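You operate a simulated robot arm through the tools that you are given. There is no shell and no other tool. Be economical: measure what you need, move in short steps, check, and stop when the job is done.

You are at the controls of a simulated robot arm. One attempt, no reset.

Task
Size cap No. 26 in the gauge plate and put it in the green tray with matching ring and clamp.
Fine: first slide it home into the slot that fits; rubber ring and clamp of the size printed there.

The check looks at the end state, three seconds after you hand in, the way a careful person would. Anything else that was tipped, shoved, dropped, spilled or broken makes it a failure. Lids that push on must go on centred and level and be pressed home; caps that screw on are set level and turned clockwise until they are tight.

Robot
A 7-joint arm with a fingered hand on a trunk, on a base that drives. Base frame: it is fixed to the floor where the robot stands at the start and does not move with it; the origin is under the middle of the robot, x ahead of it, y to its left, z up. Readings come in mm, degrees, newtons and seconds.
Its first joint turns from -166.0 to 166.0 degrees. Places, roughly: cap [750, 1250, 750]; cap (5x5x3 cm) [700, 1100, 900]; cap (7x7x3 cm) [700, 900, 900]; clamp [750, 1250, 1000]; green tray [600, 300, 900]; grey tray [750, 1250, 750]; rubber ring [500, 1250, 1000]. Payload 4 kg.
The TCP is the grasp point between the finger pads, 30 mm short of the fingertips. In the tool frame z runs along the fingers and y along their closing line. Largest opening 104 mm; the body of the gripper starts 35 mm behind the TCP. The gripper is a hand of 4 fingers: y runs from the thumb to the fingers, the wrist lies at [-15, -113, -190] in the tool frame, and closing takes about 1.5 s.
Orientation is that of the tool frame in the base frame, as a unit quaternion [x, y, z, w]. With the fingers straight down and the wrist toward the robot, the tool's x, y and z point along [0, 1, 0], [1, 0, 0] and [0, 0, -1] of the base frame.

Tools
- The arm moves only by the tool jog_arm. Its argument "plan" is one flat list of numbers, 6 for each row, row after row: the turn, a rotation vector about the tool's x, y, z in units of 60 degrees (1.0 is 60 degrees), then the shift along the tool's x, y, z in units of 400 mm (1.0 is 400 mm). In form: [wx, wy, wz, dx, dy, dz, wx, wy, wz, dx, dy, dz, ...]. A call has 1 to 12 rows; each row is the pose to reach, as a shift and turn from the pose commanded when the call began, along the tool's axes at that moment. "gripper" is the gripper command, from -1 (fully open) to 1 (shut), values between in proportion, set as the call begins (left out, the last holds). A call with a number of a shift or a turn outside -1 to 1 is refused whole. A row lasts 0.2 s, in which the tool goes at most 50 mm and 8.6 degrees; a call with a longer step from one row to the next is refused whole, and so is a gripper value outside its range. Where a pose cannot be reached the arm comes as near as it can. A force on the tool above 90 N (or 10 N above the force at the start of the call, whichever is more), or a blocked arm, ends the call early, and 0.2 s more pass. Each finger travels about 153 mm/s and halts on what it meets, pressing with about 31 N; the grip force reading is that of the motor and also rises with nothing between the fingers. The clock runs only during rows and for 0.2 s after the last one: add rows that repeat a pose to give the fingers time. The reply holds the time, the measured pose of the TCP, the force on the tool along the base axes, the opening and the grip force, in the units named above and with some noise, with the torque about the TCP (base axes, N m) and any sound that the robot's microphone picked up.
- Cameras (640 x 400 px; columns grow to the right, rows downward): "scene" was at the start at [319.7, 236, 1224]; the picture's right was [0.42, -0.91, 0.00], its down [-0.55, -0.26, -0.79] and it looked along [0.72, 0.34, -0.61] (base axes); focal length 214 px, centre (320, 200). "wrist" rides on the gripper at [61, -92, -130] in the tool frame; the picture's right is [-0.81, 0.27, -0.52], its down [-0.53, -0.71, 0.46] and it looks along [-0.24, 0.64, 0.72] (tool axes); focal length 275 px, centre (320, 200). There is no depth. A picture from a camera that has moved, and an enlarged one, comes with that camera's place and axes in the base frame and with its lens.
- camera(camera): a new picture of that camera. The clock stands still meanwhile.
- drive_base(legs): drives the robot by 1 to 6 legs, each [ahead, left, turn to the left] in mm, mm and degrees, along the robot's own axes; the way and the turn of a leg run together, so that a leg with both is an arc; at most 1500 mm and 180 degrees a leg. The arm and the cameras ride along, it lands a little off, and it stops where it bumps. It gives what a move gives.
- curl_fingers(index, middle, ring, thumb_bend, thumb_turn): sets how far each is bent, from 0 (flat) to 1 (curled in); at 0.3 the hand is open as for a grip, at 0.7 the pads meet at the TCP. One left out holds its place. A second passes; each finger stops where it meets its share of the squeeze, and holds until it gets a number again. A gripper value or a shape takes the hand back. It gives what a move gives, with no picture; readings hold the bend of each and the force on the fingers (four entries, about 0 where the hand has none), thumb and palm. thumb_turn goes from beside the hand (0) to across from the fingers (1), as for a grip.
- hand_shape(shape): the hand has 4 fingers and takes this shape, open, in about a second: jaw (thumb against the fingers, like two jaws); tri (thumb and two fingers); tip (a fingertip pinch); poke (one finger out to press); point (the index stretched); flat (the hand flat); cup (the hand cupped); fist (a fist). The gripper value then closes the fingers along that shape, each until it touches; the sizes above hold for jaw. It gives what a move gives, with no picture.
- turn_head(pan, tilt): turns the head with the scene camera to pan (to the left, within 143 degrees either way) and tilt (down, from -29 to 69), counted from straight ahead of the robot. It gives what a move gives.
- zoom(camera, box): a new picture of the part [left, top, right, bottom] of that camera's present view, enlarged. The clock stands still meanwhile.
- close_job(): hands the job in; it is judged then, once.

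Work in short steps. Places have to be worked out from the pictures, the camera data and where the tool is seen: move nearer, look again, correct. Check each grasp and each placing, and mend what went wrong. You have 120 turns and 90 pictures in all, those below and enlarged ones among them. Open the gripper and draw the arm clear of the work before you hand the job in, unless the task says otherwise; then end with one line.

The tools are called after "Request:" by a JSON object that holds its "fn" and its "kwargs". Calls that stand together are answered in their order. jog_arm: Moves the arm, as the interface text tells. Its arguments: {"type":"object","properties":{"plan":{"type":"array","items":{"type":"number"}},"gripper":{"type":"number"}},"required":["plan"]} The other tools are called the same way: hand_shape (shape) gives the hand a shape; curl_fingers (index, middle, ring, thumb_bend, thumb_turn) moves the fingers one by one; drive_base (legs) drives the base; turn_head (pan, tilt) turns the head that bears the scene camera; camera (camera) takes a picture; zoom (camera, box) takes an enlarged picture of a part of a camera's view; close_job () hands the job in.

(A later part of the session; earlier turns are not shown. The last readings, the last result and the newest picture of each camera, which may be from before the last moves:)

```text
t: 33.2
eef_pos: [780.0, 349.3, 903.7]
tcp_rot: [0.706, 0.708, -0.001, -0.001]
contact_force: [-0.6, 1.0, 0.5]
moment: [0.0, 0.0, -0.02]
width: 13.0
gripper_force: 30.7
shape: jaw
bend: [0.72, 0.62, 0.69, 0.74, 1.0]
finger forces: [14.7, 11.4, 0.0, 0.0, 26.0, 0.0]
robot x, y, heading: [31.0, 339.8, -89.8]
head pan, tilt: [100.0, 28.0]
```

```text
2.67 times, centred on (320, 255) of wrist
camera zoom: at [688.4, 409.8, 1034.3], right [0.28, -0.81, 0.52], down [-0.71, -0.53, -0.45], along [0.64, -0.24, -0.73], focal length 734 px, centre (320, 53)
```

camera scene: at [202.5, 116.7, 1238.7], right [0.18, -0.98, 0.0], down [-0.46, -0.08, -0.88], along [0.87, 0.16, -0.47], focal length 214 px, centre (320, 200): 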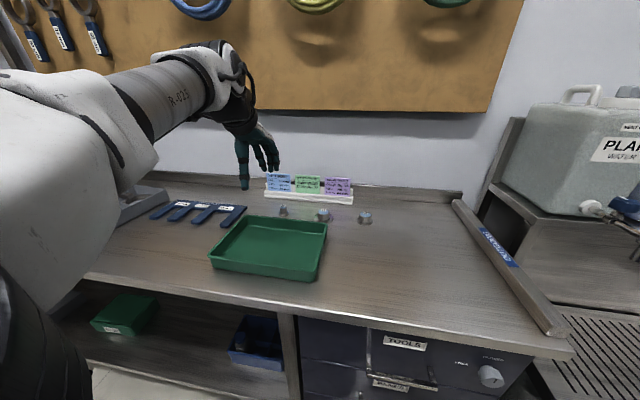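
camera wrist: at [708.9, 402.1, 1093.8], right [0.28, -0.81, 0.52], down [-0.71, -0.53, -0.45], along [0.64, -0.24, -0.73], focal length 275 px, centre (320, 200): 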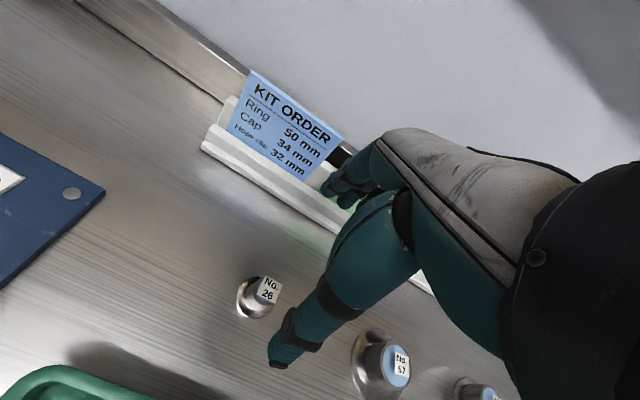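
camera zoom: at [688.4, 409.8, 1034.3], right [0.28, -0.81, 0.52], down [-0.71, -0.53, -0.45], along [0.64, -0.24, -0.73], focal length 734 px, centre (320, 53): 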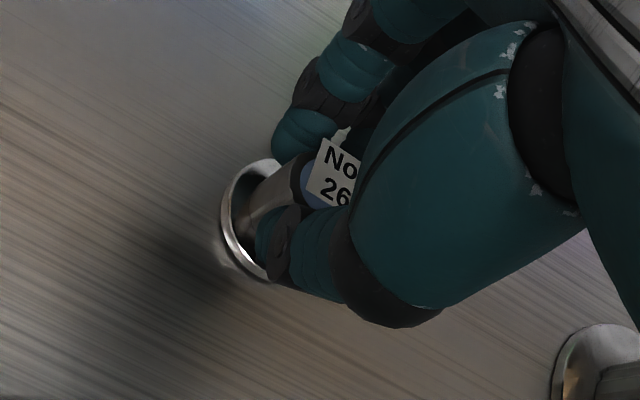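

Grip is good (index, middle, thumb loaded). I lift 60 mm and check the cap.

Request:
{"fn": "jog_arm", "kwargs": {"plan": [0, 0, 0, 0, 0, -0.05, 0, 0, 0, 0, 0, -0.1, 0, 0, 0, 0, 0, -0.15, 0, 0, 0, 0, 0, -0.15]}}

Request:
{"fn": "zoom", "kwargs": {"camera": "wrist", "box": [200, 180, 440, 330]}}

Request:
{"fn": "zoom", "kwargs": {"camera": "scene", "box": [200, 160, 328, 240]}}

```text
t: 34.2
eef_pos: [781.2, 350.5, 963.4]
tcp_rot: [0.707, 0.707, -0.001, -0.001]
contact_force: [0.6, -0.3, -0.3]
moment: [0.01, -0.02, -0.01]
width: 13.0
gripper_force: 31.0
shape: jaw
bend: [0.72, 0.62, 0.69, 0.75, 1.0]
finger forces: [14.9, 11.5, 0.0, 0.0, 25.8, 0.1]
robot x, y, heading: [34.8, 339.2, -90.1]
head pan, tilt: [100.0, 28.0]
```

```text
2.67 times, centred on (320, 255) of wrist
camera zoom: at [689.8, 411.0, 1094.1], right [0.28, -0.81, 0.52], down [-0.71, -0.53, -0.45], along [0.64, -0.24, -0.73], focal length 734 px, centre (320, 53)
```

zoom: 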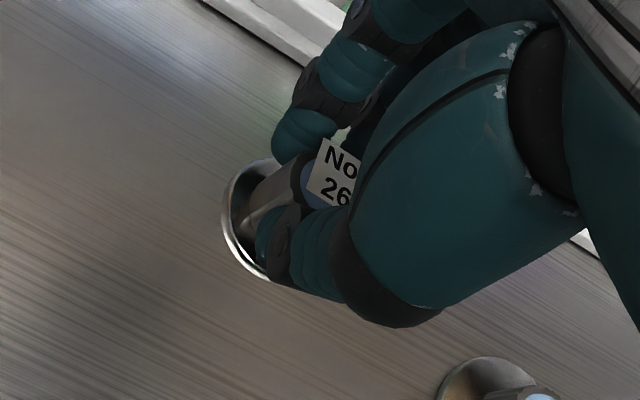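

```text
5.00 times, centred on (264, 200) of scene
camera zoom: at [323.7, 117.2, 1238.6], right [0.18, -0.98, 0.0], down [-0.46, -0.08, -0.88], along [0.87, 0.16, -0.47], focal length 1072 px, centre (600, 200)
```

zoom: 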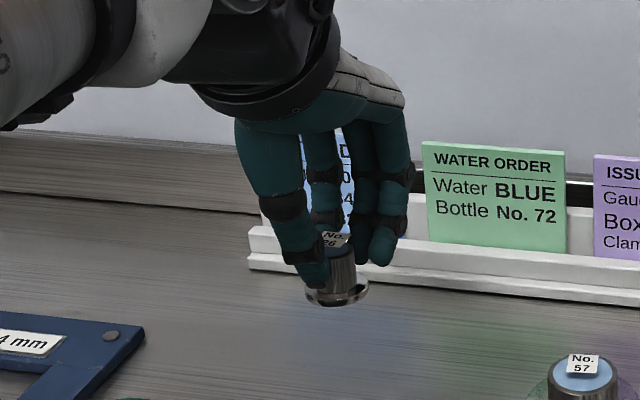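

The cap is held upright. Now I drive back along the bench to the gauge plate, and slightly away.

Request:
{"fn": "drive_base", "kwargs": {"legs": [[-360, -95, 0]]}}

Request:
{"fn": "turn_head", "kwargs": {"pan": 90, "tilt": 32}}

Request:
{"fn": "camera", "kwargs": {"camera": "scene"}}

Request:
{"fn": "camera", "kwargs": {"camera": "wrist"}}

```text
t: 36.5
eef_pos: [682.5, 707.7, 963.3]
tcp_rot: [0.707, 0.707, -0.001, -0.001]
contact_force: [-0.4, 0.1, -1.1]
moment: [-0.01, -0.03, -0.02]
width: 12.6
gripper_force: 30.8
shape: jaw
bend: [0.72, 0.62, 0.69, 0.75, 1.0]
finger forces: [15.0, 11.6, 0.1, 0.0, 25.8, 0.0]
robot x, y, heading: [-66.6, 699.2, -90.1]
head pan, tilt: [100.0, 28.0]
```

```text
t: 37.3
eef_pos: [683.2, 708.7, 963.9]
tcp_rot: [0.708, 0.706, -0.001, -0.001]
contact_force: [0.1, -0.1, -0.4]
moment: [0.0, 0.0, 0.0]
width: 12.4
gripper_force: 30.6
shape: jaw
bend: [0.72, 0.62, 0.69, 0.75, 1.0]
finger forces: [14.9, 11.5, 0.1, 0.1, 25.9, 0.0]
robot x, y, heading: [-68.4, 704.2, -90.3]
head pan, tilt: [90.0, 32.0]
```

```text
48 pictures are left
camera scene: at [224.9, 462.1, 1232.3], right [0.0, -1.0, 0.0], down [-0.53, 0.0, -0.85], along [0.85, 0.0, -0.53], focal length 214 px, centre (320, 200)
```

scene: 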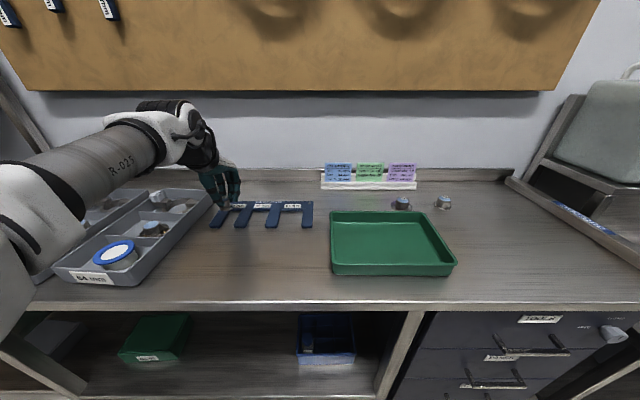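

```text
47 pictures are left
camera wrist: at [592.3, 770.4, 1093.9], right [0.27, -0.81, 0.52], down [-0.71, -0.53, -0.45], along [0.64, -0.25, -0.73], focal length 275 px, centre (320, 200)
```

wrist: 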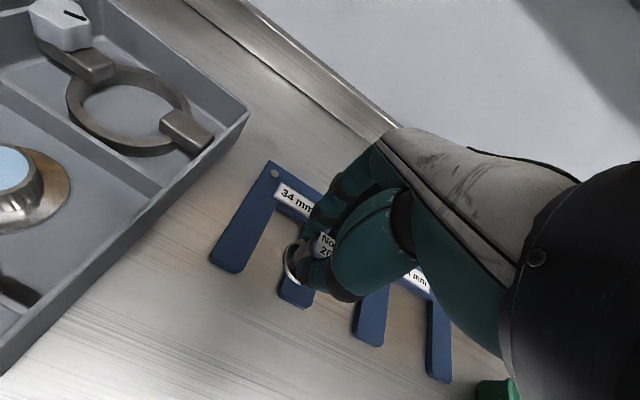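

I zoom on the 34 mm slot from both cameras for exact geometry.

Request:
{"fn": "zoom", "kwargs": {"camera": "scene", "box": [190, 180, 318, 260]}}

Request:
{"fn": "zoom", "kwargs": {"camera": "wrist", "box": [190, 140, 350, 340]}}

```text
5.00 times, centred on (254, 220) of scene
camera zoom: at [224.9, 462.1, 1232.3], right [0.0, -1.0, 0.0], down [-0.53, 0.0, -0.85], along [0.85, 0.0, -0.53], focal length 1072 px, centre (650, 100)
```

zoom: 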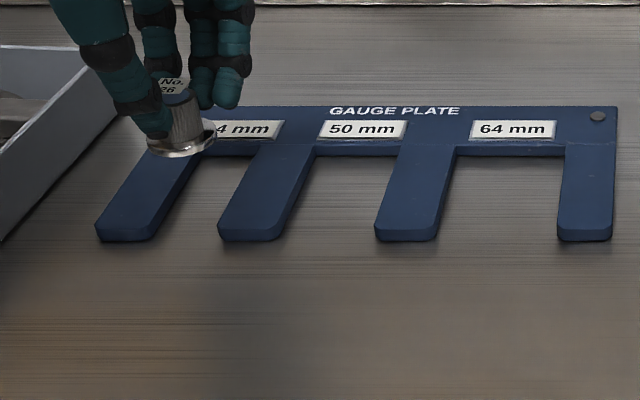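

```text
2.00 times, centred on (270, 240) of wrist
camera zoom: at [592.3, 770.4, 1093.9], right [0.27, -0.81, 0.52], down [-0.71, -0.53, -0.45], along [0.64, -0.25, -0.73], focal length 551 px, centre (420, 120)
```

zoom: 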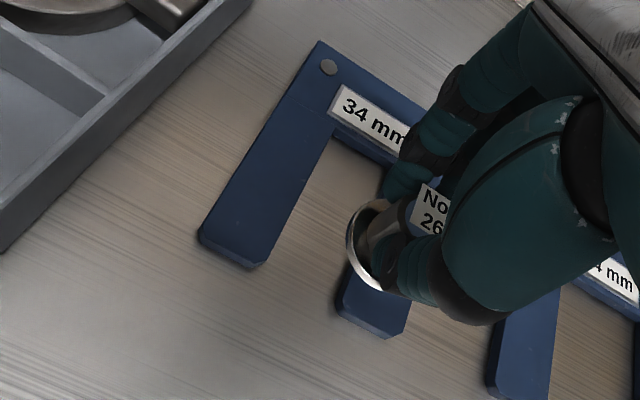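

Slot: y≈700–734 (wrist), centre ~717, mouth x≈677, back x≈752, plate top ~871. The cap needs about +8 mm in y. I move in front of the mouth and lower to just over the bench.

Request:
{"fn": "jog_arm", "kwargs": {"plan": [0, 0, 0, 0.02, -0.08, 0, 0, 0, 0, 0.02, -0.085, 0.07, 0, 0, 0, 0.02, -0.085, 0.137, 0, 0, 0, 0.02, -0.085, 0.137]}}

Request:
{"fn": "zoom", "kwargs": {"camera": "scene", "box": [190, 180, 318, 260]}}

Request:
{"fn": "zoom", "kwargs": {"camera": "wrist", "box": [230, 120, 430, 300]}}

```text
t: 38.3
eef_pos: [648.1, 716.5, 907.1]
tcp_rot: [0.708, 0.707, -0.001, -0.001]
contact_force: [0.5, 0.5, -0.4]
moment: [0.01, -0.02, -0.02]
width: 12.7
gripper_force: 30.8
shape: jaw
bend: [0.72, 0.62, 0.69, 0.75, 1.0]
finger forces: [15.3, 11.6, 0.0, 0.1, 25.8, 0.2]
robot x, y, heading: [-66.6, 705.1, -90.0]
head pan, tilt: [90.0, 32.0]
```

```text
5.00 times, centred on (254, 220) of scene
camera zoom: at [224.9, 462.1, 1232.3], right [0.0, -1.0, 0.0], down [-0.53, 0.0, -0.85], along [0.85, 0.0, -0.53], focal length 1072 px, centre (650, 100)
```

zoom: 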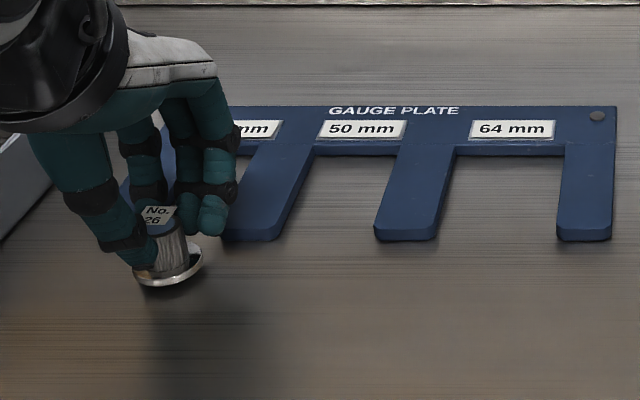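

```text
2.22 times, centred on (330, 210) of wrist
camera zoom: at [557.6, 777.5, 1038.3], right [0.27, -0.81, 0.52], down [-0.71, -0.53, -0.45], along [0.64, -0.25, -0.73], focal length 612 px, centre (298, 178)
```

zoom: 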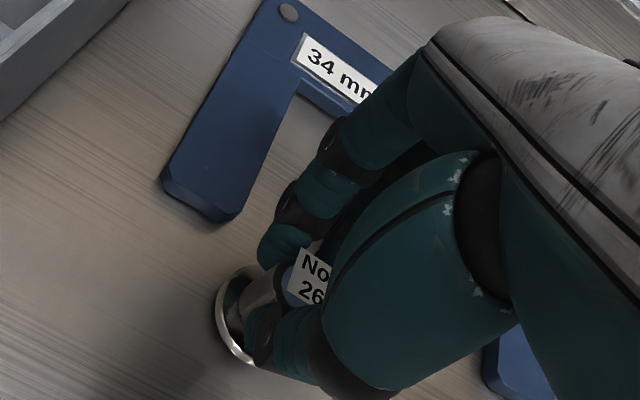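

The two cameras disagree by a few mm about lateral alignment. I advance to just before the mouth, lower a bit more, and zoom in strongly.

Request:
{"fn": "jog_arm", "kwargs": {"plan": [0, 0, 0, 0, 0.012, 0.004, 0, 0, 0, 0, 0.012, 0.004]}}

Request:
{"fn": "zoom", "kwargs": {"camera": "scene", "box": [204, 200, 252, 240]}}

Request:
{"fn": "zoom", "kwargs": {"camera": "wrist", "box": [270, 160, 350, 300]}}

```text
t: 38.9
eef_pos: [654.0, 716.1, 905.6]
tcp_rot: [0.708, 0.706, 0.0, -0.001]
contact_force: [-0.4, -0.1, -0.4]
moment: [0.02, -0.01, 0.01]
width: 12.8
gripper_force: 30.8
shape: jaw
bend: [0.72, 0.62, 0.69, 0.75, 1.0]
finger forces: [15.4, 11.6, 0.1, 0.0, 25.7, 0.0]
robot x, y, heading: [-68.2, 702.7, -90.1]
head pan, tilt: [90.0, 32.0]
```

```text
10.00 times, centred on (228, 220) of scene
camera zoom: at [224.9, 462.1, 1232.3], right [0.0, -1.0, 0.0], down [-0.53, 0.0, -0.85], along [0.85, 0.0, -0.53], focal length 2145 px, centre (1240, 0)
```

zoom: 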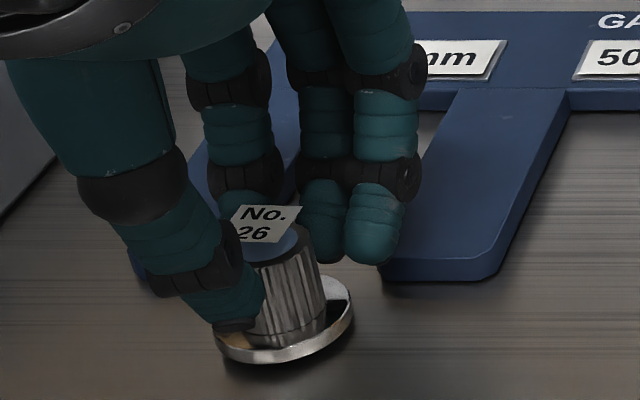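

```text
2.86 times, centred on (310, 230) of wrist
camera zoom: at [563.1, 778.1, 1036.3], right [0.27, -0.81, 0.52], down [-0.71, -0.53, -0.45], along [0.64, -0.25, -0.73], focal length 786 px, centre (349, 114)
```

zoom: 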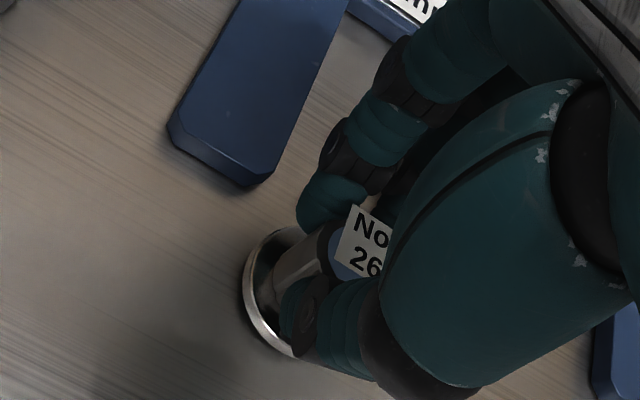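

Readings stay ambiguous because fingers hide the slot. I set the cap down here on the bench in front of the mouth, open, and raise the hand for an unobstructed look.

Request:
{"fn": "jog_arm", "kwargs": {"plan": [0, 0, 0, 0, 0, 0.005, 0, 0, 0, 0, 0, 0.005]}}

Request:
{"fn": "jog_arm", "kwargs": {"plan": [0, 0, 0, 0, 0, 0, 0, 0, 0, 0, 0, 0, 0, 0, 0, 0, 0, 0, 0, 0, 0, 0, 0, 0, 0, 0, 0, 0, 0, 0, 0, 0, 0, 0, 0, -0.08, 0, 0, 0, 0, 0, -0.18, 0, 0, 0, -0.05, -0.02, -0.26, 0, 0, 0, -0.05, -0.02, -0.26], "gripper": -1}}

Request:
{"fn": "zoom", "kwargs": {"camera": "scene", "box": [196, 190, 292, 250]}}

Request:
{"fn": "camera", "kwargs": {"camera": "wrist"}}

```text
t: 39.5
eef_pos: [653.6, 716.8, 904.2]
tcp_rot: [0.708, 0.706, 0.0, -0.001]
contact_force: [-0.4, -0.2, 0.3]
moment: [-0.03, -0.01, -0.01]
width: 12.6
gripper_force: 31.3
shape: jaw
bend: [0.72, 0.62, 0.69, 0.75, 1.0]
finger forces: [15.3, 11.7, 0.1, 0.0, 25.7, 0.0]
robot x, y, heading: [-63.6, 707.4, -90.1]
head pan, tilt: [90.0, 32.0]
```

```text
t: 41.5
eef_pos: [646.1, 697.2, 1007.8]
tcp_rot: [0.707, 0.707, 0.0, 0.0]
contact_force: [0.5, -0.8, 0.3]
moment: [-0.03, 0.02, 0.0]
width: 103.9
gripper_force: 0.1
shape: jaw
bend: [0.3, 0.3, 0.3, 0.3, 0.98]
finger forces: [0.0, 0.0, 0.1, 0.0, 0.1, 0.0]
robot x, y, heading: [-66.9, 702.5, -90.0]
head pan, tilt: [90.0, 32.0]
```

```text
6.67 times, centred on (244, 220) of scene
camera zoom: at [224.9, 462.1, 1232.3], right [0.0, -1.0, 0.0], down [-0.53, 0.0, -0.85], along [0.85, 0.0, -0.53], focal length 1430 px, centre (827, 67)
```

zoom: 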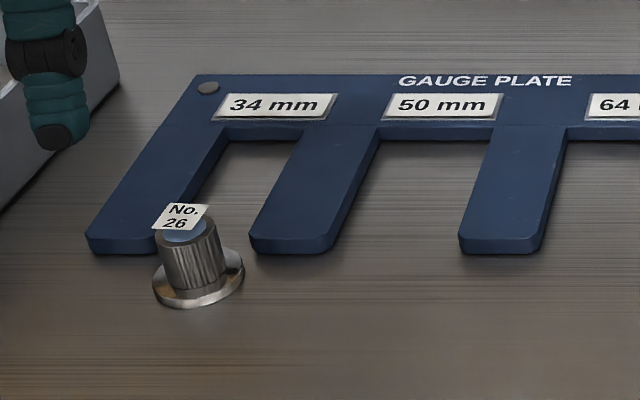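

```text
39 pictures are left
camera wrist: at [554.3, 759.1, 1138.4], right [0.27, -0.81, 0.52], down [-0.71, -0.53, -0.45], along [0.64, -0.25, -0.73], focal length 275 px, centre (320, 200)
```

wrist: 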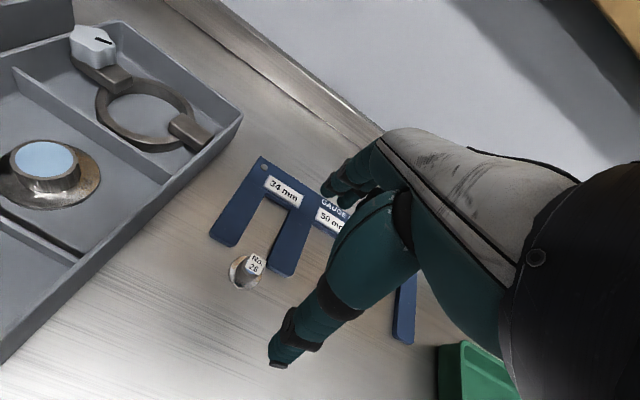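

Unobstructed now. I zoom in further to compare flange and slot widths and alignment exactly.

Request:
{"fn": "zoom", "kwargs": {"camera": "scene", "box": [206, 208, 254, 238]}}

Request:
{"fn": "zoom", "kwargs": {"camera": "wrist", "box": [196, 150, 324, 300]}}

```text
13.33 times, centred on (230, 223) of scene
camera zoom: at [224.9, 462.1, 1232.3], right [0.0, -1.0, 0.0], down [-0.53, 0.0, -0.85], along [0.85, 0.0, -0.53], focal length 2860 px, centre (1520, -107)
```

zoom: 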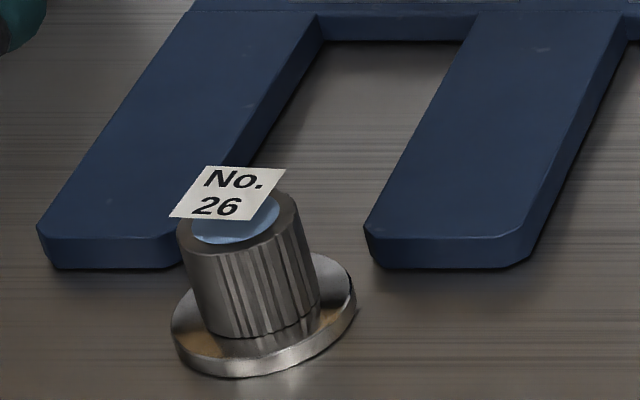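

```text
2.67 times, centred on (260, 225) of wrist
camera zoom: at [554.3, 759.1, 1138.4], right [0.27, -0.81, 0.52], down [-0.71, -0.53, -0.45], along [0.64, -0.25, -0.73], focal length 734 px, centre (480, 133)
```

zoom: 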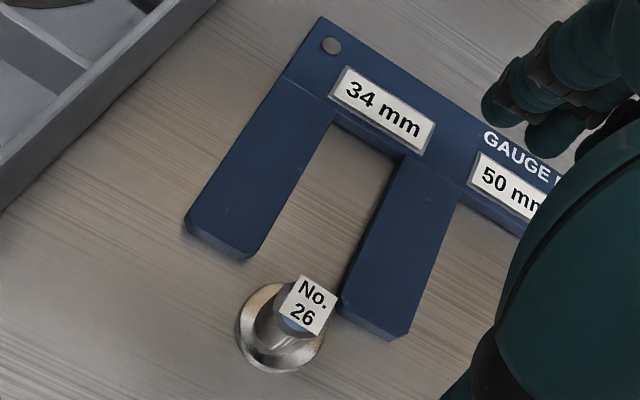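

Flange (~34) fits the 34 slot (~35 wide). The cap stands about 4.5 mm short in y of the slot centre (cap ≈ (659, 711), slot centre ≈ 715). I regrasp at the same hand pose as before.

Request:
{"fn": "jog_arm", "kwargs": {"plan": [0, 0, 0, 0.049, 0.019, 0, 0, 0, 0, 0.049, 0.019, 0.08, 0, 0, 0, 0.049, 0.019, 0.17, 0, 0, 0, 0.049, 0.019, 0.2575, 0, 0, 0, 0.049, 0.019, 0.2575]}}

Request:
{"fn": "jog_arm", "kwargs": {"plan": [0, 0, 0, 0, 0, 0, 0, 0, 0, 0, 0, 0, 0, 0, 0, 0, 0, 0, 0, 0, 0, 0, 0, 0, 0, 0, 0, 0, 0, 0, 0, 0, 0, 0, 0, 0, 0, 0, 0, 0, 0, 0, 0, 0, 0, 0, 0, 0], "gripper": 1}}

Request:
{"fn": "zoom", "kwargs": {"camera": "scene", "box": [206, 208, 254, 238]}}

```text
t: 42.7
eef_pos: [655.1, 714.1, 902.7]
tcp_rot: [0.708, 0.706, -0.001, -0.002]
contact_force: [-0.5, -1.6, -0.1]
moment: [0.0, 0.01, -0.03]
width: 103.6
gripper_force: 0.0
shape: jaw
bend: [0.3, 0.3, 0.3, 0.3, 0.98]
finger forces: [0.1, 0.0, 0.1, 0.1, 0.0, 0.1]
robot x, y, heading: [-66.6, 706.9, -90.0]
head pan, tilt: [90.0, 32.0]
```

```text
t: 44.5
eef_pos: [654.2, 714.8, 903.3]
tcp_rot: [0.707, 0.707, -0.001, -0.001]
contact_force: [0.1, 0.4, 0.4]
moment: [0.01, 0.0, -0.03]
width: 12.6
gripper_force: 31.2
shape: jaw
bend: [0.72, 0.62, 0.69, 0.74, 1.0]
finger forces: [14.3, 11.7, 0.1, 0.0, 25.4, 0.1]
robot x, y, heading: [-60.6, 699.6, -90.2]
head pan, tilt: [90.0, 32.0]
```

```text
13.33 times, centred on (230, 223) of scene
camera zoom: at [224.9, 462.1, 1232.3], right [0.0, -1.0, 0.0], down [-0.53, 0.0, -0.85], along [0.85, 0.0, -0.53], focal length 2860 px, centre (1520, -107)
```

zoom: 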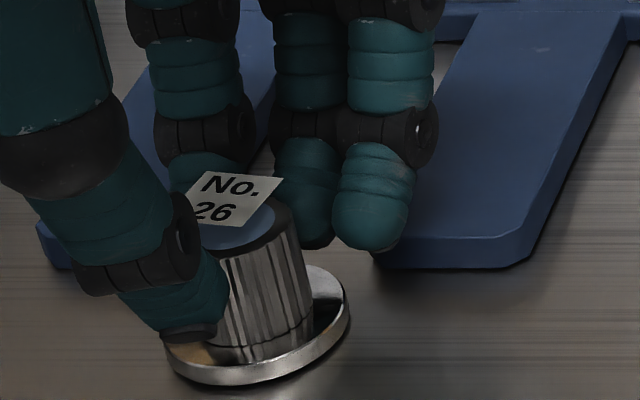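

Regrasped nearly unmoved. I raise 1 mm, shift +4.3 mm in y, and advance 18 mm so the flange starts into the mouth, watching force.

Request:
{"fn": "jog_arm", "kwargs": {"plan": [0, 0, 0, 0.0108, 0, -0.0025, 0, 0, 0, 0.0108, 0.015, -0.0025, 0, 0, 0, 0.0108, 0.03, -0.0025, 0, 0, 0, 0.0108, 0.045, -0.0025, 0, 0, 0, 0.0108, 0.045, -0.0025]}}

Request:
{"fn": "zoom", "kwargs": {"camera": "scene", "box": [206, 204, 254, 234]}}

Request:
{"fn": "zoom", "kwargs": {"camera": "wrist", "box": [250, 150, 378, 260]}}

```text
t: 45.7
eef_pos: [670.6, 719.1, 905.4]
tcp_rot: [0.707, 0.707, -0.001, -0.001]
contact_force: [0.3, 0.5, 0.2]
moment: [-0.03, 0.04, -0.01]
width: 12.7
gripper_force: 31.6
shape: jaw
bend: [0.72, 0.62, 0.69, 0.74, 1.0]
finger forces: [14.4, 11.7, 0.0, 0.0, 25.3, 0.1]
robot x, y, heading: [-67.3, 702.7, -90.0]
head pan, tilt: [90.0, 32.0]
```

```text
13.33 times, centred on (230, 219) of scene
camera zoom: at [224.9, 462.1, 1232.3], right [0.0, -1.0, 0.0], down [-0.53, 0.0, -0.85], along [0.85, 0.0, -0.53], focal length 2860 px, centre (1520, -53)
```

zoom: 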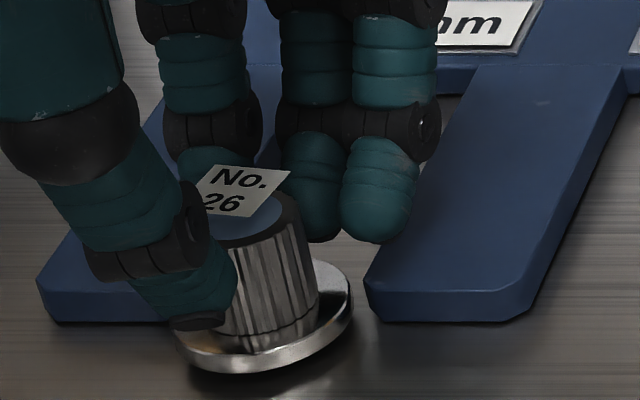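

```text
3.64 times, centred on (314, 205) of wrist
camera zoom: at [580.4, 781.2, 1036.8], right [0.27, -0.81, 0.52], down [-0.71, -0.53, -0.45], along [0.64, -0.25, -0.73], focal length 1001 px, centre (342, 182)
```

zoom: 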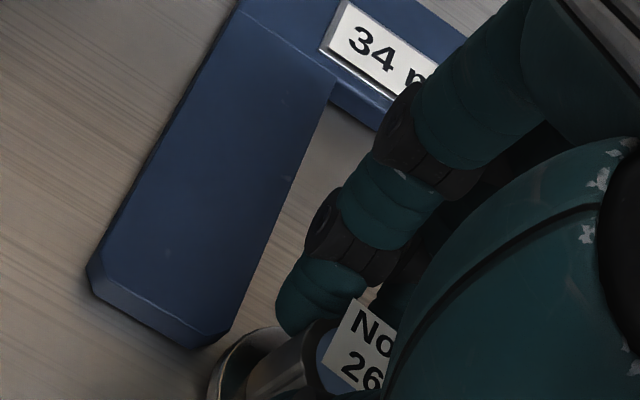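

Wrist view says aligned, scene says ~2 mm too far; I shift back 0.8 mm and advance 16 mm watching the force.

Request:
{"fn": "jog_arm", "kwargs": {"plan": [0, 0, 0, -0.002, 0.01, 0, 0, 0, 0, -0.002, 0.02, 0, 0, 0, 0, -0.002, 0.03, 0, 0, 0, 0, -0.002, 0.04, 0, 0, 0, 0, -0.002, 0.04, 0]}}

Request:
{"fn": "zoom", "kwargs": {"camera": "scene", "box": [206, 204, 254, 234]}}

```text
t: 46.9
eef_pos: [689.5, 719.0, 906.2]
tcp_rot: [0.708, 0.706, 0.0, -0.001]
contact_force: [0.3, 0.0, -0.2]
moment: [-0.01, -0.02, 0.02]
width: 12.9
gripper_force: 30.6
shape: jaw
bend: [0.72, 0.62, 0.69, 0.74, 1.0]
finger forces: [14.5, 11.7, 0.0, 0.0, 25.3, 0.0]
robot x, y, heading: [-66.2, 702.7, -90.3]
head pan, tilt: [90.0, 32.0]
```

```text
13.33 times, centred on (230, 219) of scene
camera zoom: at [224.9, 462.1, 1232.3], right [0.0, -1.0, 0.0], down [-0.53, 0.0, -0.85], along [0.85, 0.0, -0.53], focal length 2860 px, centre (1520, -53)
```

zoom: 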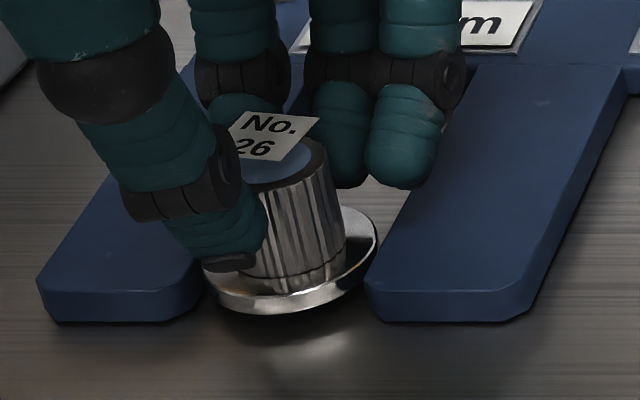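

The flange is entering the mouth, sitting slightly left; I shift -1.5 mm, lower 1.5 mm and continue 16 mm.

Request:
{"fn": "jog_arm", "kwargs": {"plan": [0, 0, 0, -0.004, 0, 0.004, 0, 0, 0, -0.004, 0.015, 0.004, 0, 0, 0, -0.004, 0.03, 0.004, 0, 0, 0, -0.004, 0.04, 0.004, 0, 0, 0, -0.004, 0.04, 0.004]}}

Request:
{"fn": "zoom", "kwargs": {"camera": "scene", "box": [206, 204, 254, 234]}}

```text
t: 48.1
eef_pos: [702.4, 717.4, 905.2]
tcp_rot: [0.708, 0.706, 0.0, 0.0]
contact_force: [0.1, 0.2, 0.6]
moment: [0.06, 0.0, -0.01]
width: 12.9
gripper_force: 30.9
shape: jaw
bend: [0.72, 0.62, 0.69, 0.75, 1.0]
finger forces: [15.5, 11.2, 0.0, 0.0, 25.3, 0.0]
robot x, y, heading: [-64.0, 705.5, -90.0]
head pan, tilt: [90.0, 32.0]
```

```text
13.33 times, centred on (230, 219) of scene
camera zoom: at [224.9, 462.1, 1232.3], right [0.0, -1.0, 0.0], down [-0.53, 0.0, -0.85], along [0.85, 0.0, -0.53], focal length 2860 px, centre (1520, -53)
```

zoom: 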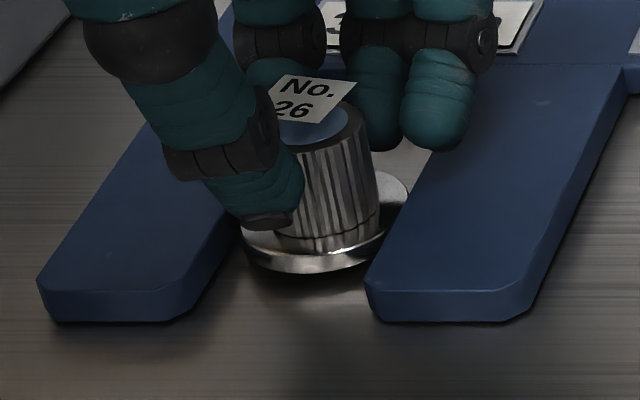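

The flange is inside the slot with no force. I continue 20 mm.

Request:
{"fn": "jog_arm", "kwargs": {"plan": [0, 0, 0, 0, 0.015, 0, 0, 0, 0, 0, 0.03, 0, 0, 0, 0, 0, 0.045, 0, 0, 0, 0, 0, 0.05, 0, 0, 0, 0, 0, 0.05, 0]}}

Request:
{"fn": "zoom", "kwargs": {"camera": "scene", "box": [206, 204, 254, 234]}}

```text
t: 49.3
eef_pos: [702.6, 716.4, 906.3]
tcp_rot: [0.708, 0.706, 0.0, 0.001]
contact_force: [0.0, 0.0, -0.2]
moment: [0.04, -0.02, -0.02]
width: 12.8
gripper_force: 30.6
shape: jaw
bend: [0.72, 0.62, 0.69, 0.75, 1.0]
finger forces: [15.4, 11.2, 0.0, 0.0, 25.2, 0.1]
out of reach, approached as far as the arm can: row 1, 2, 3, 4, 5
robot x, y, heading: [-69.0, 700.7, -90.1]
head pan, tilt: [90.0, 32.0]
```

```text
13.33 times, centred on (230, 219) of scene
camera zoom: at [224.9, 462.1, 1232.3], right [0.0, -1.0, 0.0], down [-0.53, 0.0, -0.85], along [0.85, 0.0, -0.53], focal length 2860 px, centre (1520, -53)
```

zoom: 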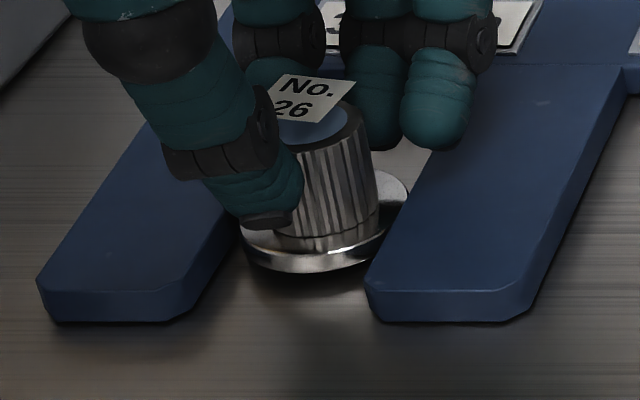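

Arm reach ran out. I release the cap here inside the slot, raise the hand, then drive the base nearer.

Request:
{"fn": "jog_arm", "kwargs": {"plan": [0, 0, 0, 0, 0, 0.004, 0, 0, 0, 0, 0, 0.004, 0, 0, 0, 0, 0, 0.004, 0, 0, 0, 0, 0, 0.004, 0, 0, 0, 0, 0, 0.004, 0, 0, 0, 0, 0, -0.07, 0, 0, 0, 0, 0, -0.14, 0, 0, 0, 0, 0, -0.14], "gripper": -1}}

Request:
{"fn": "drive_base", "kwargs": {"legs": [[0, 65, 0]]}}

Request:
{"fn": "zoom", "kwargs": {"camera": "wrist", "box": [160, 140, 352, 340]}}

Request:
{"fn": "zoom", "kwargs": {"camera": "scene", "box": [180, 200, 260, 250]}}

```text
t: 51.3
eef_pos: [684.0, 749.3, 952.4]
tcp_rot: [0.694, 0.72, -0.002, -0.001]
contact_force: [0.5, -0.3, 0.1]
moment: [0.0, 0.01, 0.0]
width: 103.8
gripper_force: 0.0
shape: jaw
bend: [0.3, 0.3, 0.3, 0.3, 0.98]
finger forces: [0.0, 0.0, 0.1, 0.1, 0.0, 0.1]
out of reach, approached as far as the arm can: row 6, 7, 8
robot x, y, heading: [-65.2, 698.0, -90.1]
head pan, tilt: [90.0, 32.0]
stopped in row 8: the arm was blocked; the commanded pose is now the measured one
```

```text
t: 52.3
eef_pos: [751.0, 748.3, 950.4]
tcp_rot: [0.694, 0.72, -0.003, -0.002]
contact_force: [-0.2, -0.8, 0.1]
moment: [0.01, 0.03, 0.02]
width: 103.8
gripper_force: 0.1
shape: jaw
bend: [0.3, 0.3, 0.3, 0.3, 0.98]
finger forces: [0.0, 0.0, 0.1, 0.1, 0.1, 0.0]
robot x, y, heading: [-1.8, 706.2, -90.0]
head pan, tilt: [90.0, 32.0]
```

```text
2.00 times, centred on (256, 240) of wrist
camera zoom: at [659.1, 806.7, 1081.6], right [0.31, -0.8, 0.52], down [-0.7, -0.56, -0.45], along [0.65, -0.22, -0.73], focal length 551 px, centre (448, 120)
```

zoom: 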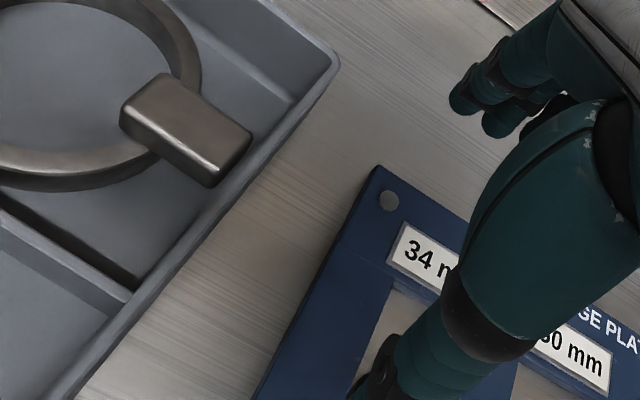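

```text
8.00 times, centred on (220, 225) of scene
camera zoom: at [292.2, 462.3, 1232.3], right [0.0, -1.0, 0.0], down [-0.53, 0.0, -0.85], along [0.85, 0.0, -0.53], focal length 1716 px, centre (1120, 0)
```

zoom: 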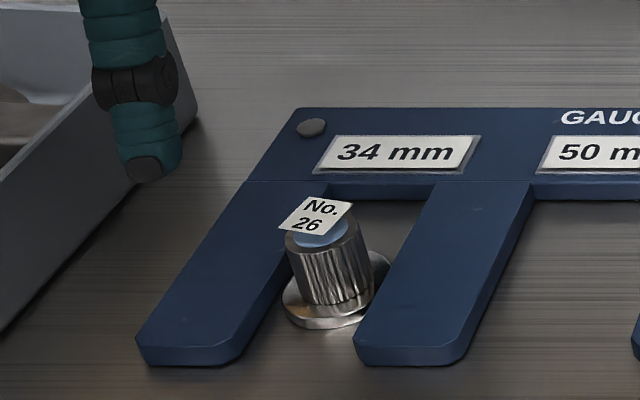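

The cap stands inside the slot. I bring the hand back to the same grasp pose (702.5, 717, 904.5), correcting the 2° yaw.

Request:
{"fn": "jog_arm", "kwargs": {"plan": [0, 0, 0.018, -0.037, -0.062, -0.0125, 0, 0, 0.035, -0.0742, -0.124, -0.0125, 0, 0, 0.035, -0.0742, -0.124, -0.0125]}}

```text
t: 53.1
eef_pos: [732.2, 730.0, 970.3]
tcp_rot: [0.698, 0.717, 0.008, 0.005]
contact_force: [2.0, -18.6, -11.4]
moment: [1.54, 0.04, 0.32]
width: 103.8
gripper_force: 0.1
shape: jaw
bend: [0.3, 0.3, 0.3, 0.3, 0.98]
finger forces: [0.0, 0.0, 0.0, 0.0, 0.1, 0.1]
out of reach, approached as far as the arm can: row 1, 2, 3
robot x, y, heading: [2.8, 700.2, -90.0]
head pan, tilt: [90.0, 32.0]
```

There is an unexpected force on the tool and limited reach; I look at once.

Request:
{"fn": "camera", "kwargs": {"camera": "scene"}}

```text
28 pictures are left
camera scene: at [293.6, 459.8, 1231.4], right [0.0, -1.0, 0.0], down [-0.53, 0.0, -0.85], along [0.85, 0.0, -0.53], focal length 214 px, centre (320, 200)
```

scene: 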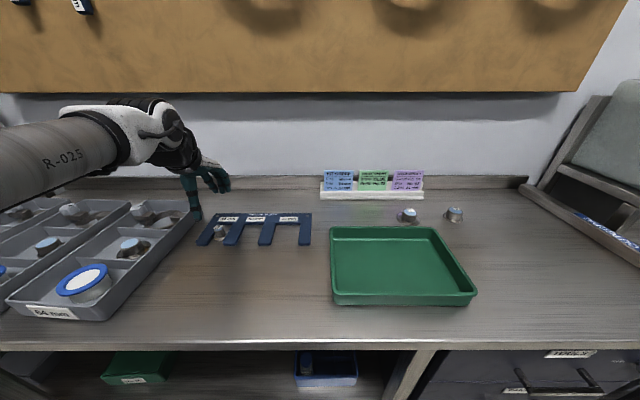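

The head camera was nudged slightly, so the arm is likely touching the head again. I turn the head to pan 45 and read the force.

Request:
{"fn": "turn_head", "kwargs": {"pan": 50, "tilt": 32}}

```text
t: 54.1
eef_pos: [727.0, 749.0, 977.3]
tcp_rot: [0.688, 0.725, 0.013, 0.007]
contact_force: [-0.6, 0.5, -0.1]
moment: [-0.02, 0.02, -0.02]
width: 104.0
gripper_force: 0.0
shape: jaw
bend: [0.3, 0.3, 0.3, 0.3, 0.97]
finger forces: [0.0, 0.0, 0.0, 0.0, 0.1, 0.0]
robot x, y, heading: [1.5, 703.3, -90.0]
head pan, tilt: [50.0, 32.0]
```

The arm is being pushed back by the head. I drive the robot ahead 130 mm (toward -y) so the work lies further behind the head's line, then turn the head back.

Request:
{"fn": "drive_base", "kwargs": {"legs": [[130, 0, 0]]}}

Request:
{"fn": "jog_arm", "kwargs": {"plan": [0, 0, 0.02, 0.06, -0.01, 0, 0, 0, 0.03, 0.12, -0.02, 0, 0, 0, 0.04, 0.18, -0.03, 0, 0, 0, 0.04, 0.24, -0.04, 0, 0, 0, 0.04, 0.24, -0.04, 0]}}

Request:
{"fn": "turn_head", "kwargs": {"pan": 95, "tilt": 32}}

```text
t: 55.4
eef_pos: [724.1, 596.4, 963.3]
tcp_rot: [0.707, 0.708, 0.002, -0.003]
contact_force: [-0.5, -0.1, -0.5]
moment: [-0.02, -0.02, 0.0]
width: 104.0
gripper_force: 0.1
shape: jaw
bend: [0.3, 0.3, 0.3, 0.3, 0.97]
finger forces: [0.0, 0.0, 0.0, 0.0, 0.1, 0.0]
robot x, y, heading: [3.0, 574.7, -89.9]
head pan, tilt: [50.0, 32.0]
```

```text
t: 56.6
eef_pos: [708.1, 691.4, 964.0]
tcp_rot: [0.721, 0.693, 0.002, -0.003]
contact_force: [0.0, 1.2, 0.1]
moment: [-0.04, 0.02, 0.03]
width: 104.0
gripper_force: 0.0
shape: jaw
bend: [0.3, 0.3, 0.3, 0.3, 0.97]
finger forces: [0.0, 0.0, 0.0, 0.0, 0.0, 0.1]
robot x, y, heading: [-0.1, 572.1, -90.0]
head pan, tilt: [50.0, 32.0]
```

```text
t: 57.7
eef_pos: [707.0, 691.7, 965.1]
tcp_rot: [0.721, 0.693, 0.002, -0.003]
contact_force: [-0.7, -0.3, -0.3]
moment: [0.01, 0.0, 0.0]
width: 103.9
gripper_force: 0.1
shape: jaw
bend: [0.3, 0.3, 0.3, 0.3, 0.97]
finger forces: [0.1, 0.1, 0.0, 0.0, 0.0, 0.0]
robot x, y, heading: [2.3, 573.4, -90.2]
head pan, tilt: [95.0, 32.0]
```

The arm is free now. I go to the grasp pose over the cap: (702.5, 717), down to 904.5 with yaw corrected.

Request:
{"fn": "jog_arm", "kwargs": {"plan": [0, 0, -0.02, 0.0628, -0.0138, 0, 0, 0, -0.038, 0.0628, -0.0138, 0.05, 0, 0, -0.038, 0.0628, -0.0138, 0.1, 0, 0, -0.038, 0.0628, -0.0138, 0.151, 0, 0, -0.038, 0.0628, -0.0138, 0.151]}}

Request:
{"fn": "zoom", "kwargs": {"camera": "scene", "box": [120, 180, 280, 280]}}

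```text
t: 58.9
eef_pos: [703.6, 717.1, 905.7]
tcp_rot: [0.707, 0.707, 0.002, -0.003]
contact_force: [-0.9, 0.3, -0.3]
moment: [0.0, 0.0, 0.0]
width: 104.0
gripper_force: 0.0
shape: jaw
bend: [0.3, 0.3, 0.3, 0.3, 0.97]
finger forces: [0.0, 0.0, 0.0, 0.1, 0.0, 0.0]
robot x, y, heading: [0.6, 572.6, -90.1]
head pan, tilt: [95.0, 32.0]
```

```text
4.00 times, centred on (200, 230) of scene
camera zoom: at [291.4, 341.2, 1232.3], right [0.09, -1.0, 0.0], down [-0.53, -0.05, -0.85], along [0.84, 0.07, -0.53], focal length 858 px, centre (800, 80)
```

zoom: 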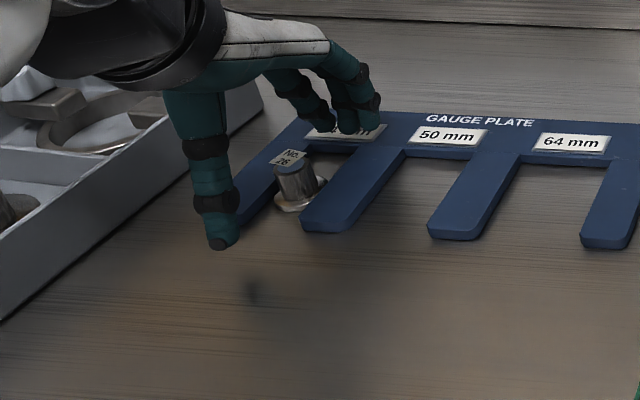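

Posed as before. I close on the cap, then slide it in 22 mm.

Request:
{"fn": "jog_arm", "kwargs": {"plan": [0, 0, 0, 0, 0, 0, 0, 0, 0, 0, 0, 0, 0, 0, 0, 0, 0, 0, 0, 0, 0, 0, 0, 0, 0, 0, 0, 0, 0, 0, 0, 0, 0, 0, 0, 0, 0, 0, 0, 0, 0, 0, 0, 0, 0, 0, 0, 0], "gripper": 1}}

Request:
{"fn": "jog_arm", "kwargs": {"plan": [0, 0, 0, 0, 0.01, 0, 0, 0, 0, 0, 0.02, 0, 0, 0, 0, 0, 0.03, 0, 0, 0, 0, 0, 0.04, 0, 0, 0, 0, 0, 0.05, 0, 0, 0, 0, 0, 0.055, 0, 0, 0, 0, 0, 0.055, 0]}}

Request:
{"fn": "zoom", "kwargs": {"camera": "scene", "box": [160, 185, 240, 235]}}

```text
t: 60.7
eef_pos: [703.4, 716.7, 905.3]
tcp_rot: [0.706, 0.708, 0.002, -0.003]
contact_force: [0.2, 0.2, 0.5]
moment: [0.0, -0.03, 0.02]
width: 13.1
gripper_force: 31.1
shape: jaw
bend: [0.72, 0.62, 0.69, 0.74, 1.0]
finger forces: [16.9, 9.7, 0.0, 0.1, 27.1, 0.0]
robot x, y, heading: [0.7, 576.2, -90.2]
head pan, tilt: [95.0, 32.0]
```

```text
t: 62.3
eef_pos: [713.7, 714.8, 903.3]
tcp_rot: [0.706, 0.708, 0.004, -0.003]
contact_force: [-0.3, 9.9, 20.6]
moment: [0.27, -0.03, 0.1]
width: 14.2
gripper_force: 31.6
shape: jaw
bend: [0.72, 0.63, 0.69, 0.74, 1.0]
finger forces: [22.3, 8.1, 0.0, 0.0, 31.9, 0.0]
out of reach, approached as far as the arm can: row 3, 4, 5, 6, 7
robot x, y, heading: [1.6, 576.9, -89.9]
head pan, tilt: [95.0, 32.0]
```

```text
8.00 times, centred on (200, 210) of scene
camera zoom: at [290.8, 341.6, 1232.5], right [0.09, -1.0, 0.0], down [-0.53, -0.05, -0.85], along [0.85, 0.07, -0.53], focal length 1716 px, centre (1280, 120)
```

zoom: 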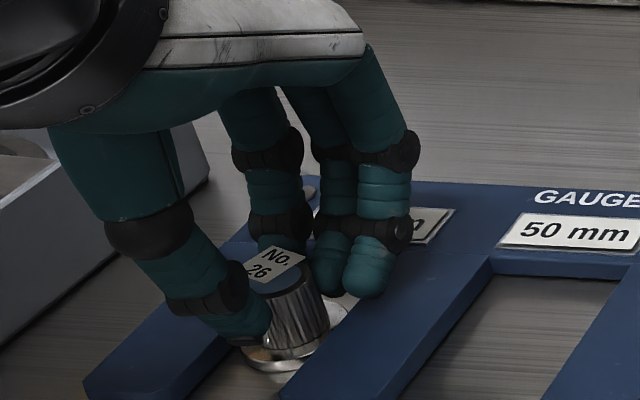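

Reach ends again at this stance and the cap got pressed down. I back off 4 mm, release, lift away slightly backward, and drive the base 60 mm closer.

Request:
{"fn": "jog_arm", "kwargs": {"plan": [0, 0, 0, 0.003, -0.01, -0.005, 0, 0, 0, 0.003, -0.01, -0.005]}}

Request:
{"fn": "jog_arm", "kwargs": {"plan": [0, 0, 0, 0, 0, 0, 0, 0, 0, 0, 0, 0, 0, 0, 0, 0, 0, 0, 0, 0, 0, 0, 0, 0, 0, 0, 0, 0, 0, 0, 0, 0, 0, 0, -0.02, -0.06, 0, 0, 0, 0, -0.04, -0.12, 0, 0, 0, 0, -0.06, -0.16, 0, 0, 0, 0, -0.06, -0.16], "gripper": -1}}

Request:
{"fn": "drive_base", "kwargs": {"legs": [[0, 65, 0]]}}

Request:
{"fn": "zoom", "kwargs": {"camera": "scene", "box": [130, 185, 258, 265]}}

```text
t: 62.9
eef_pos: [709.6, 714.7, 902.1]
tcp_rot: [0.707, 0.707, 0.002, -0.002]
contact_force: [5.8, 11.1, 12.7]
moment: [0.26, -0.34, 0.17]
width: 14.0
gripper_force: 30.9
shape: jaw
bend: [0.72, 0.62, 0.69, 0.75, 1.0]
finger forces: [25.0, 9.2, 0.1, 0.0, 26.6, 0.1]
robot x, y, heading: [0.8, 576.2, -90.2]
head pan, tilt: [95.0, 32.0]
```

```text
t: 64.9
eef_pos: [685.9, 716.2, 968.5]
tcp_rot: [0.707, 0.707, 0.003, -0.004]
contact_force: [0.4, 0.0, 0.6]
moment: [0.0, 0.01, 0.04]
width: 103.7
gripper_force: 0.1
shape: jaw
bend: [0.3, 0.3, 0.3, 0.3, 0.98]
finger forces: [0.0, 0.1, 0.1, 0.0, 0.0, 0.1]
robot x, y, heading: [2.1, 574.4, -90.0]
head pan, tilt: [95.0, 32.0]
```

```text
t: 65.9
eef_pos: [749.3, 713.8, 966.6]
tcp_rot: [0.707, 0.708, 0.002, -0.003]
contact_force: [0.0, 0.7, 0.8]
moment: [-0.02, 0.0, -0.03]
width: 103.7
gripper_force: 0.1
shape: jaw
bend: [0.3, 0.3, 0.3, 0.3, 0.98]
finger forces: [0.0, 0.0, 0.0, 0.0, 0.0, 0.1]
robot x, y, heading: [64.0, 574.3, -90.2]
head pan, tilt: [95.0, 32.0]
```

```text
5.00 times, centred on (194, 225) of scene
camera zoom: at [355.3, 341.4, 1232.3], right [0.09, -1.0, 0.0], down [-0.53, -0.05, -0.85], along [0.84, 0.07, -0.53], focal length 1072 px, centre (950, 75)
```

zoom: 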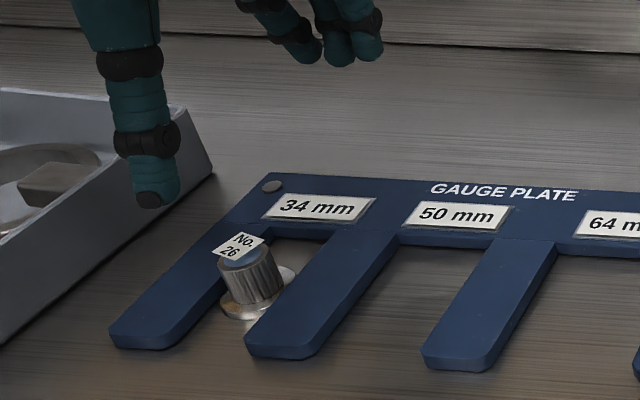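

The cap stands in the slot. From this stance I will push it home with the thumb: I place the thumb behind it, low in the slot.

Request:
{"fn": "jog_arm", "kwargs": {"plan": [0, 0, 0, -0.007, -0.028, 0, 0, 0, 0, -0.007, -0.028, 0.055, 0, 0, 0, -0.007, -0.028, 0.11, 0, 0, 0, -0.007, -0.028, 0.164, 0, 0, 0, -0.007, -0.028, 0.164]}}

Request:
{"fn": "zoom", "kwargs": {"camera": "scene", "box": [130, 185, 258, 265]}}

```text
t: 67.1
eef_pos: [738.5, 711.6, 902.1]
tcp_rot: [0.707, 0.708, 0.002, -0.003]
contact_force: [-0.5, -0.8, -0.4]
moment: [-0.05, 0.02, 0.01]
width: 103.6
gripper_force: 0.1
shape: jaw
bend: [0.3, 0.3, 0.3, 0.3, 0.98]
finger forces: [0.0, 0.1, 0.1, 0.0, 0.0, 0.1]
robot x, y, heading: [64.6, 571.5, -89.9]
head pan, tilt: [95.0, 32.0]
```

```text
5.00 times, centred on (194, 225) of scene
camera zoom: at [355.3, 341.4, 1232.3], right [0.09, -1.0, 0.0], down [-0.53, -0.05, -0.85], along [0.84, 0.07, -0.53], focal length 1072 px, centre (950, 75)
```

zoom: 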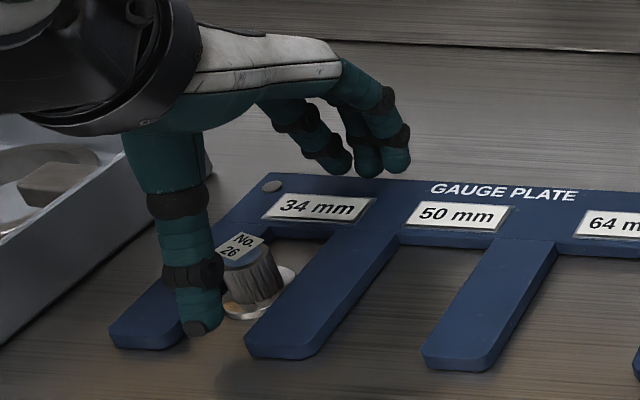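

The thumb stands a bit left; I shift 8 mm to -y so it is centred behind the cap, then push 20 mm.

Request:
{"fn": "jog_arm", "kwargs": {"plan": [0, 0, 0, -0.02, 0, 0, 0, 0, 0, -0.02, 0.0125, 0, 0, 0, 0, -0.02, 0.025, 0, 0, 0, 0, -0.02, 0.0375, 0, 0, 0, 0, -0.02, 0.05, 0, 0, 0, 0, -0.02, 0.05, 0]}}

Request:
{"fn": "zoom", "kwargs": {"camera": "scene", "box": [140, 195, 236, 255]}}

```text
t: 68.5
eef_pos: [757.2, 703.9, 901.9]
tcp_rot: [0.707, 0.707, 0.002, -0.003]
contact_force: [0.1, 0.1, 0.4]
moment: [0.01, 0.02, 0.01]
width: 103.8
gripper_force: 0.0
shape: jaw
bend: [0.3, 0.3, 0.3, 0.3, 0.98]
finger forces: [0.0, 0.0, 0.0, 0.0, 0.2, 0.0]
robot x, y, heading: [62.6, 575.2, -90.0]
head pan, tilt: [95.0, 32.0]
```

```text
6.67 times, centred on (188, 225) of scene
camera zoom: at [355.3, 341.4, 1232.3], right [0.09, -1.0, 0.0], down [-0.53, -0.05, -0.85], along [0.84, 0.07, -0.53], focal length 1430 px, centre (1200, 33)
```

zoom: 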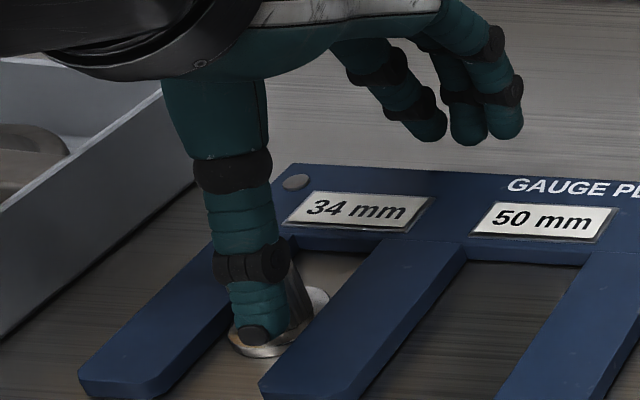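

Thumb is now right behind the body over the flange. I push 20 mm further.

Request:
{"fn": "jog_arm", "kwargs": {"plan": [0, 0, 0, 0, 0.01, 0, 0, 0, 0, 0, 0.02, 0, 0, 0, 0, 0, 0.03, 0, 0, 0, 0, 0, 0.04, 0, 0, 0, 0, 0, 0.05, 0, 0, 0, 0, 0, 0.05, 0]}}

Request:
{"fn": "zoom", "kwargs": {"camera": "scene", "box": [140, 195, 236, 255]}}

```text
t: 69.9
eef_pos: [777.8, 704.4, 900.3]
tcp_rot: [0.707, 0.707, 0.002, -0.003]
contact_force: [0.0, -1.3, 0.0]
moment: [-0.02, 0.01, 0.03]
width: 103.8
gripper_force: 0.0
shape: jaw
bend: [0.3, 0.3, 0.3, 0.3, 0.98]
finger forces: [0.1, 0.0, 0.0, 0.1, 0.7, 0.0]
robot x, y, heading: [66.3, 575.5, -90.0]
head pan, tilt: [95.0, 32.0]
```

```text
6.67 times, centred on (188, 225) of scene
camera zoom: at [355.3, 341.3, 1232.3], right [0.09, -1.0, 0.0], down [-0.53, -0.05, -0.85], along [0.84, 0.07, -0.53], focal length 1430 px, centre (1200, 33)
```

zoom: 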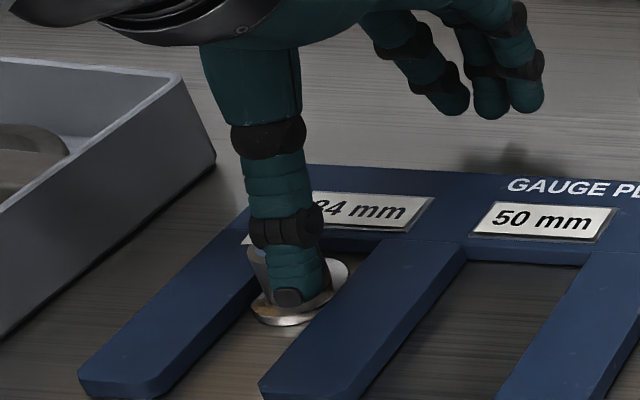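

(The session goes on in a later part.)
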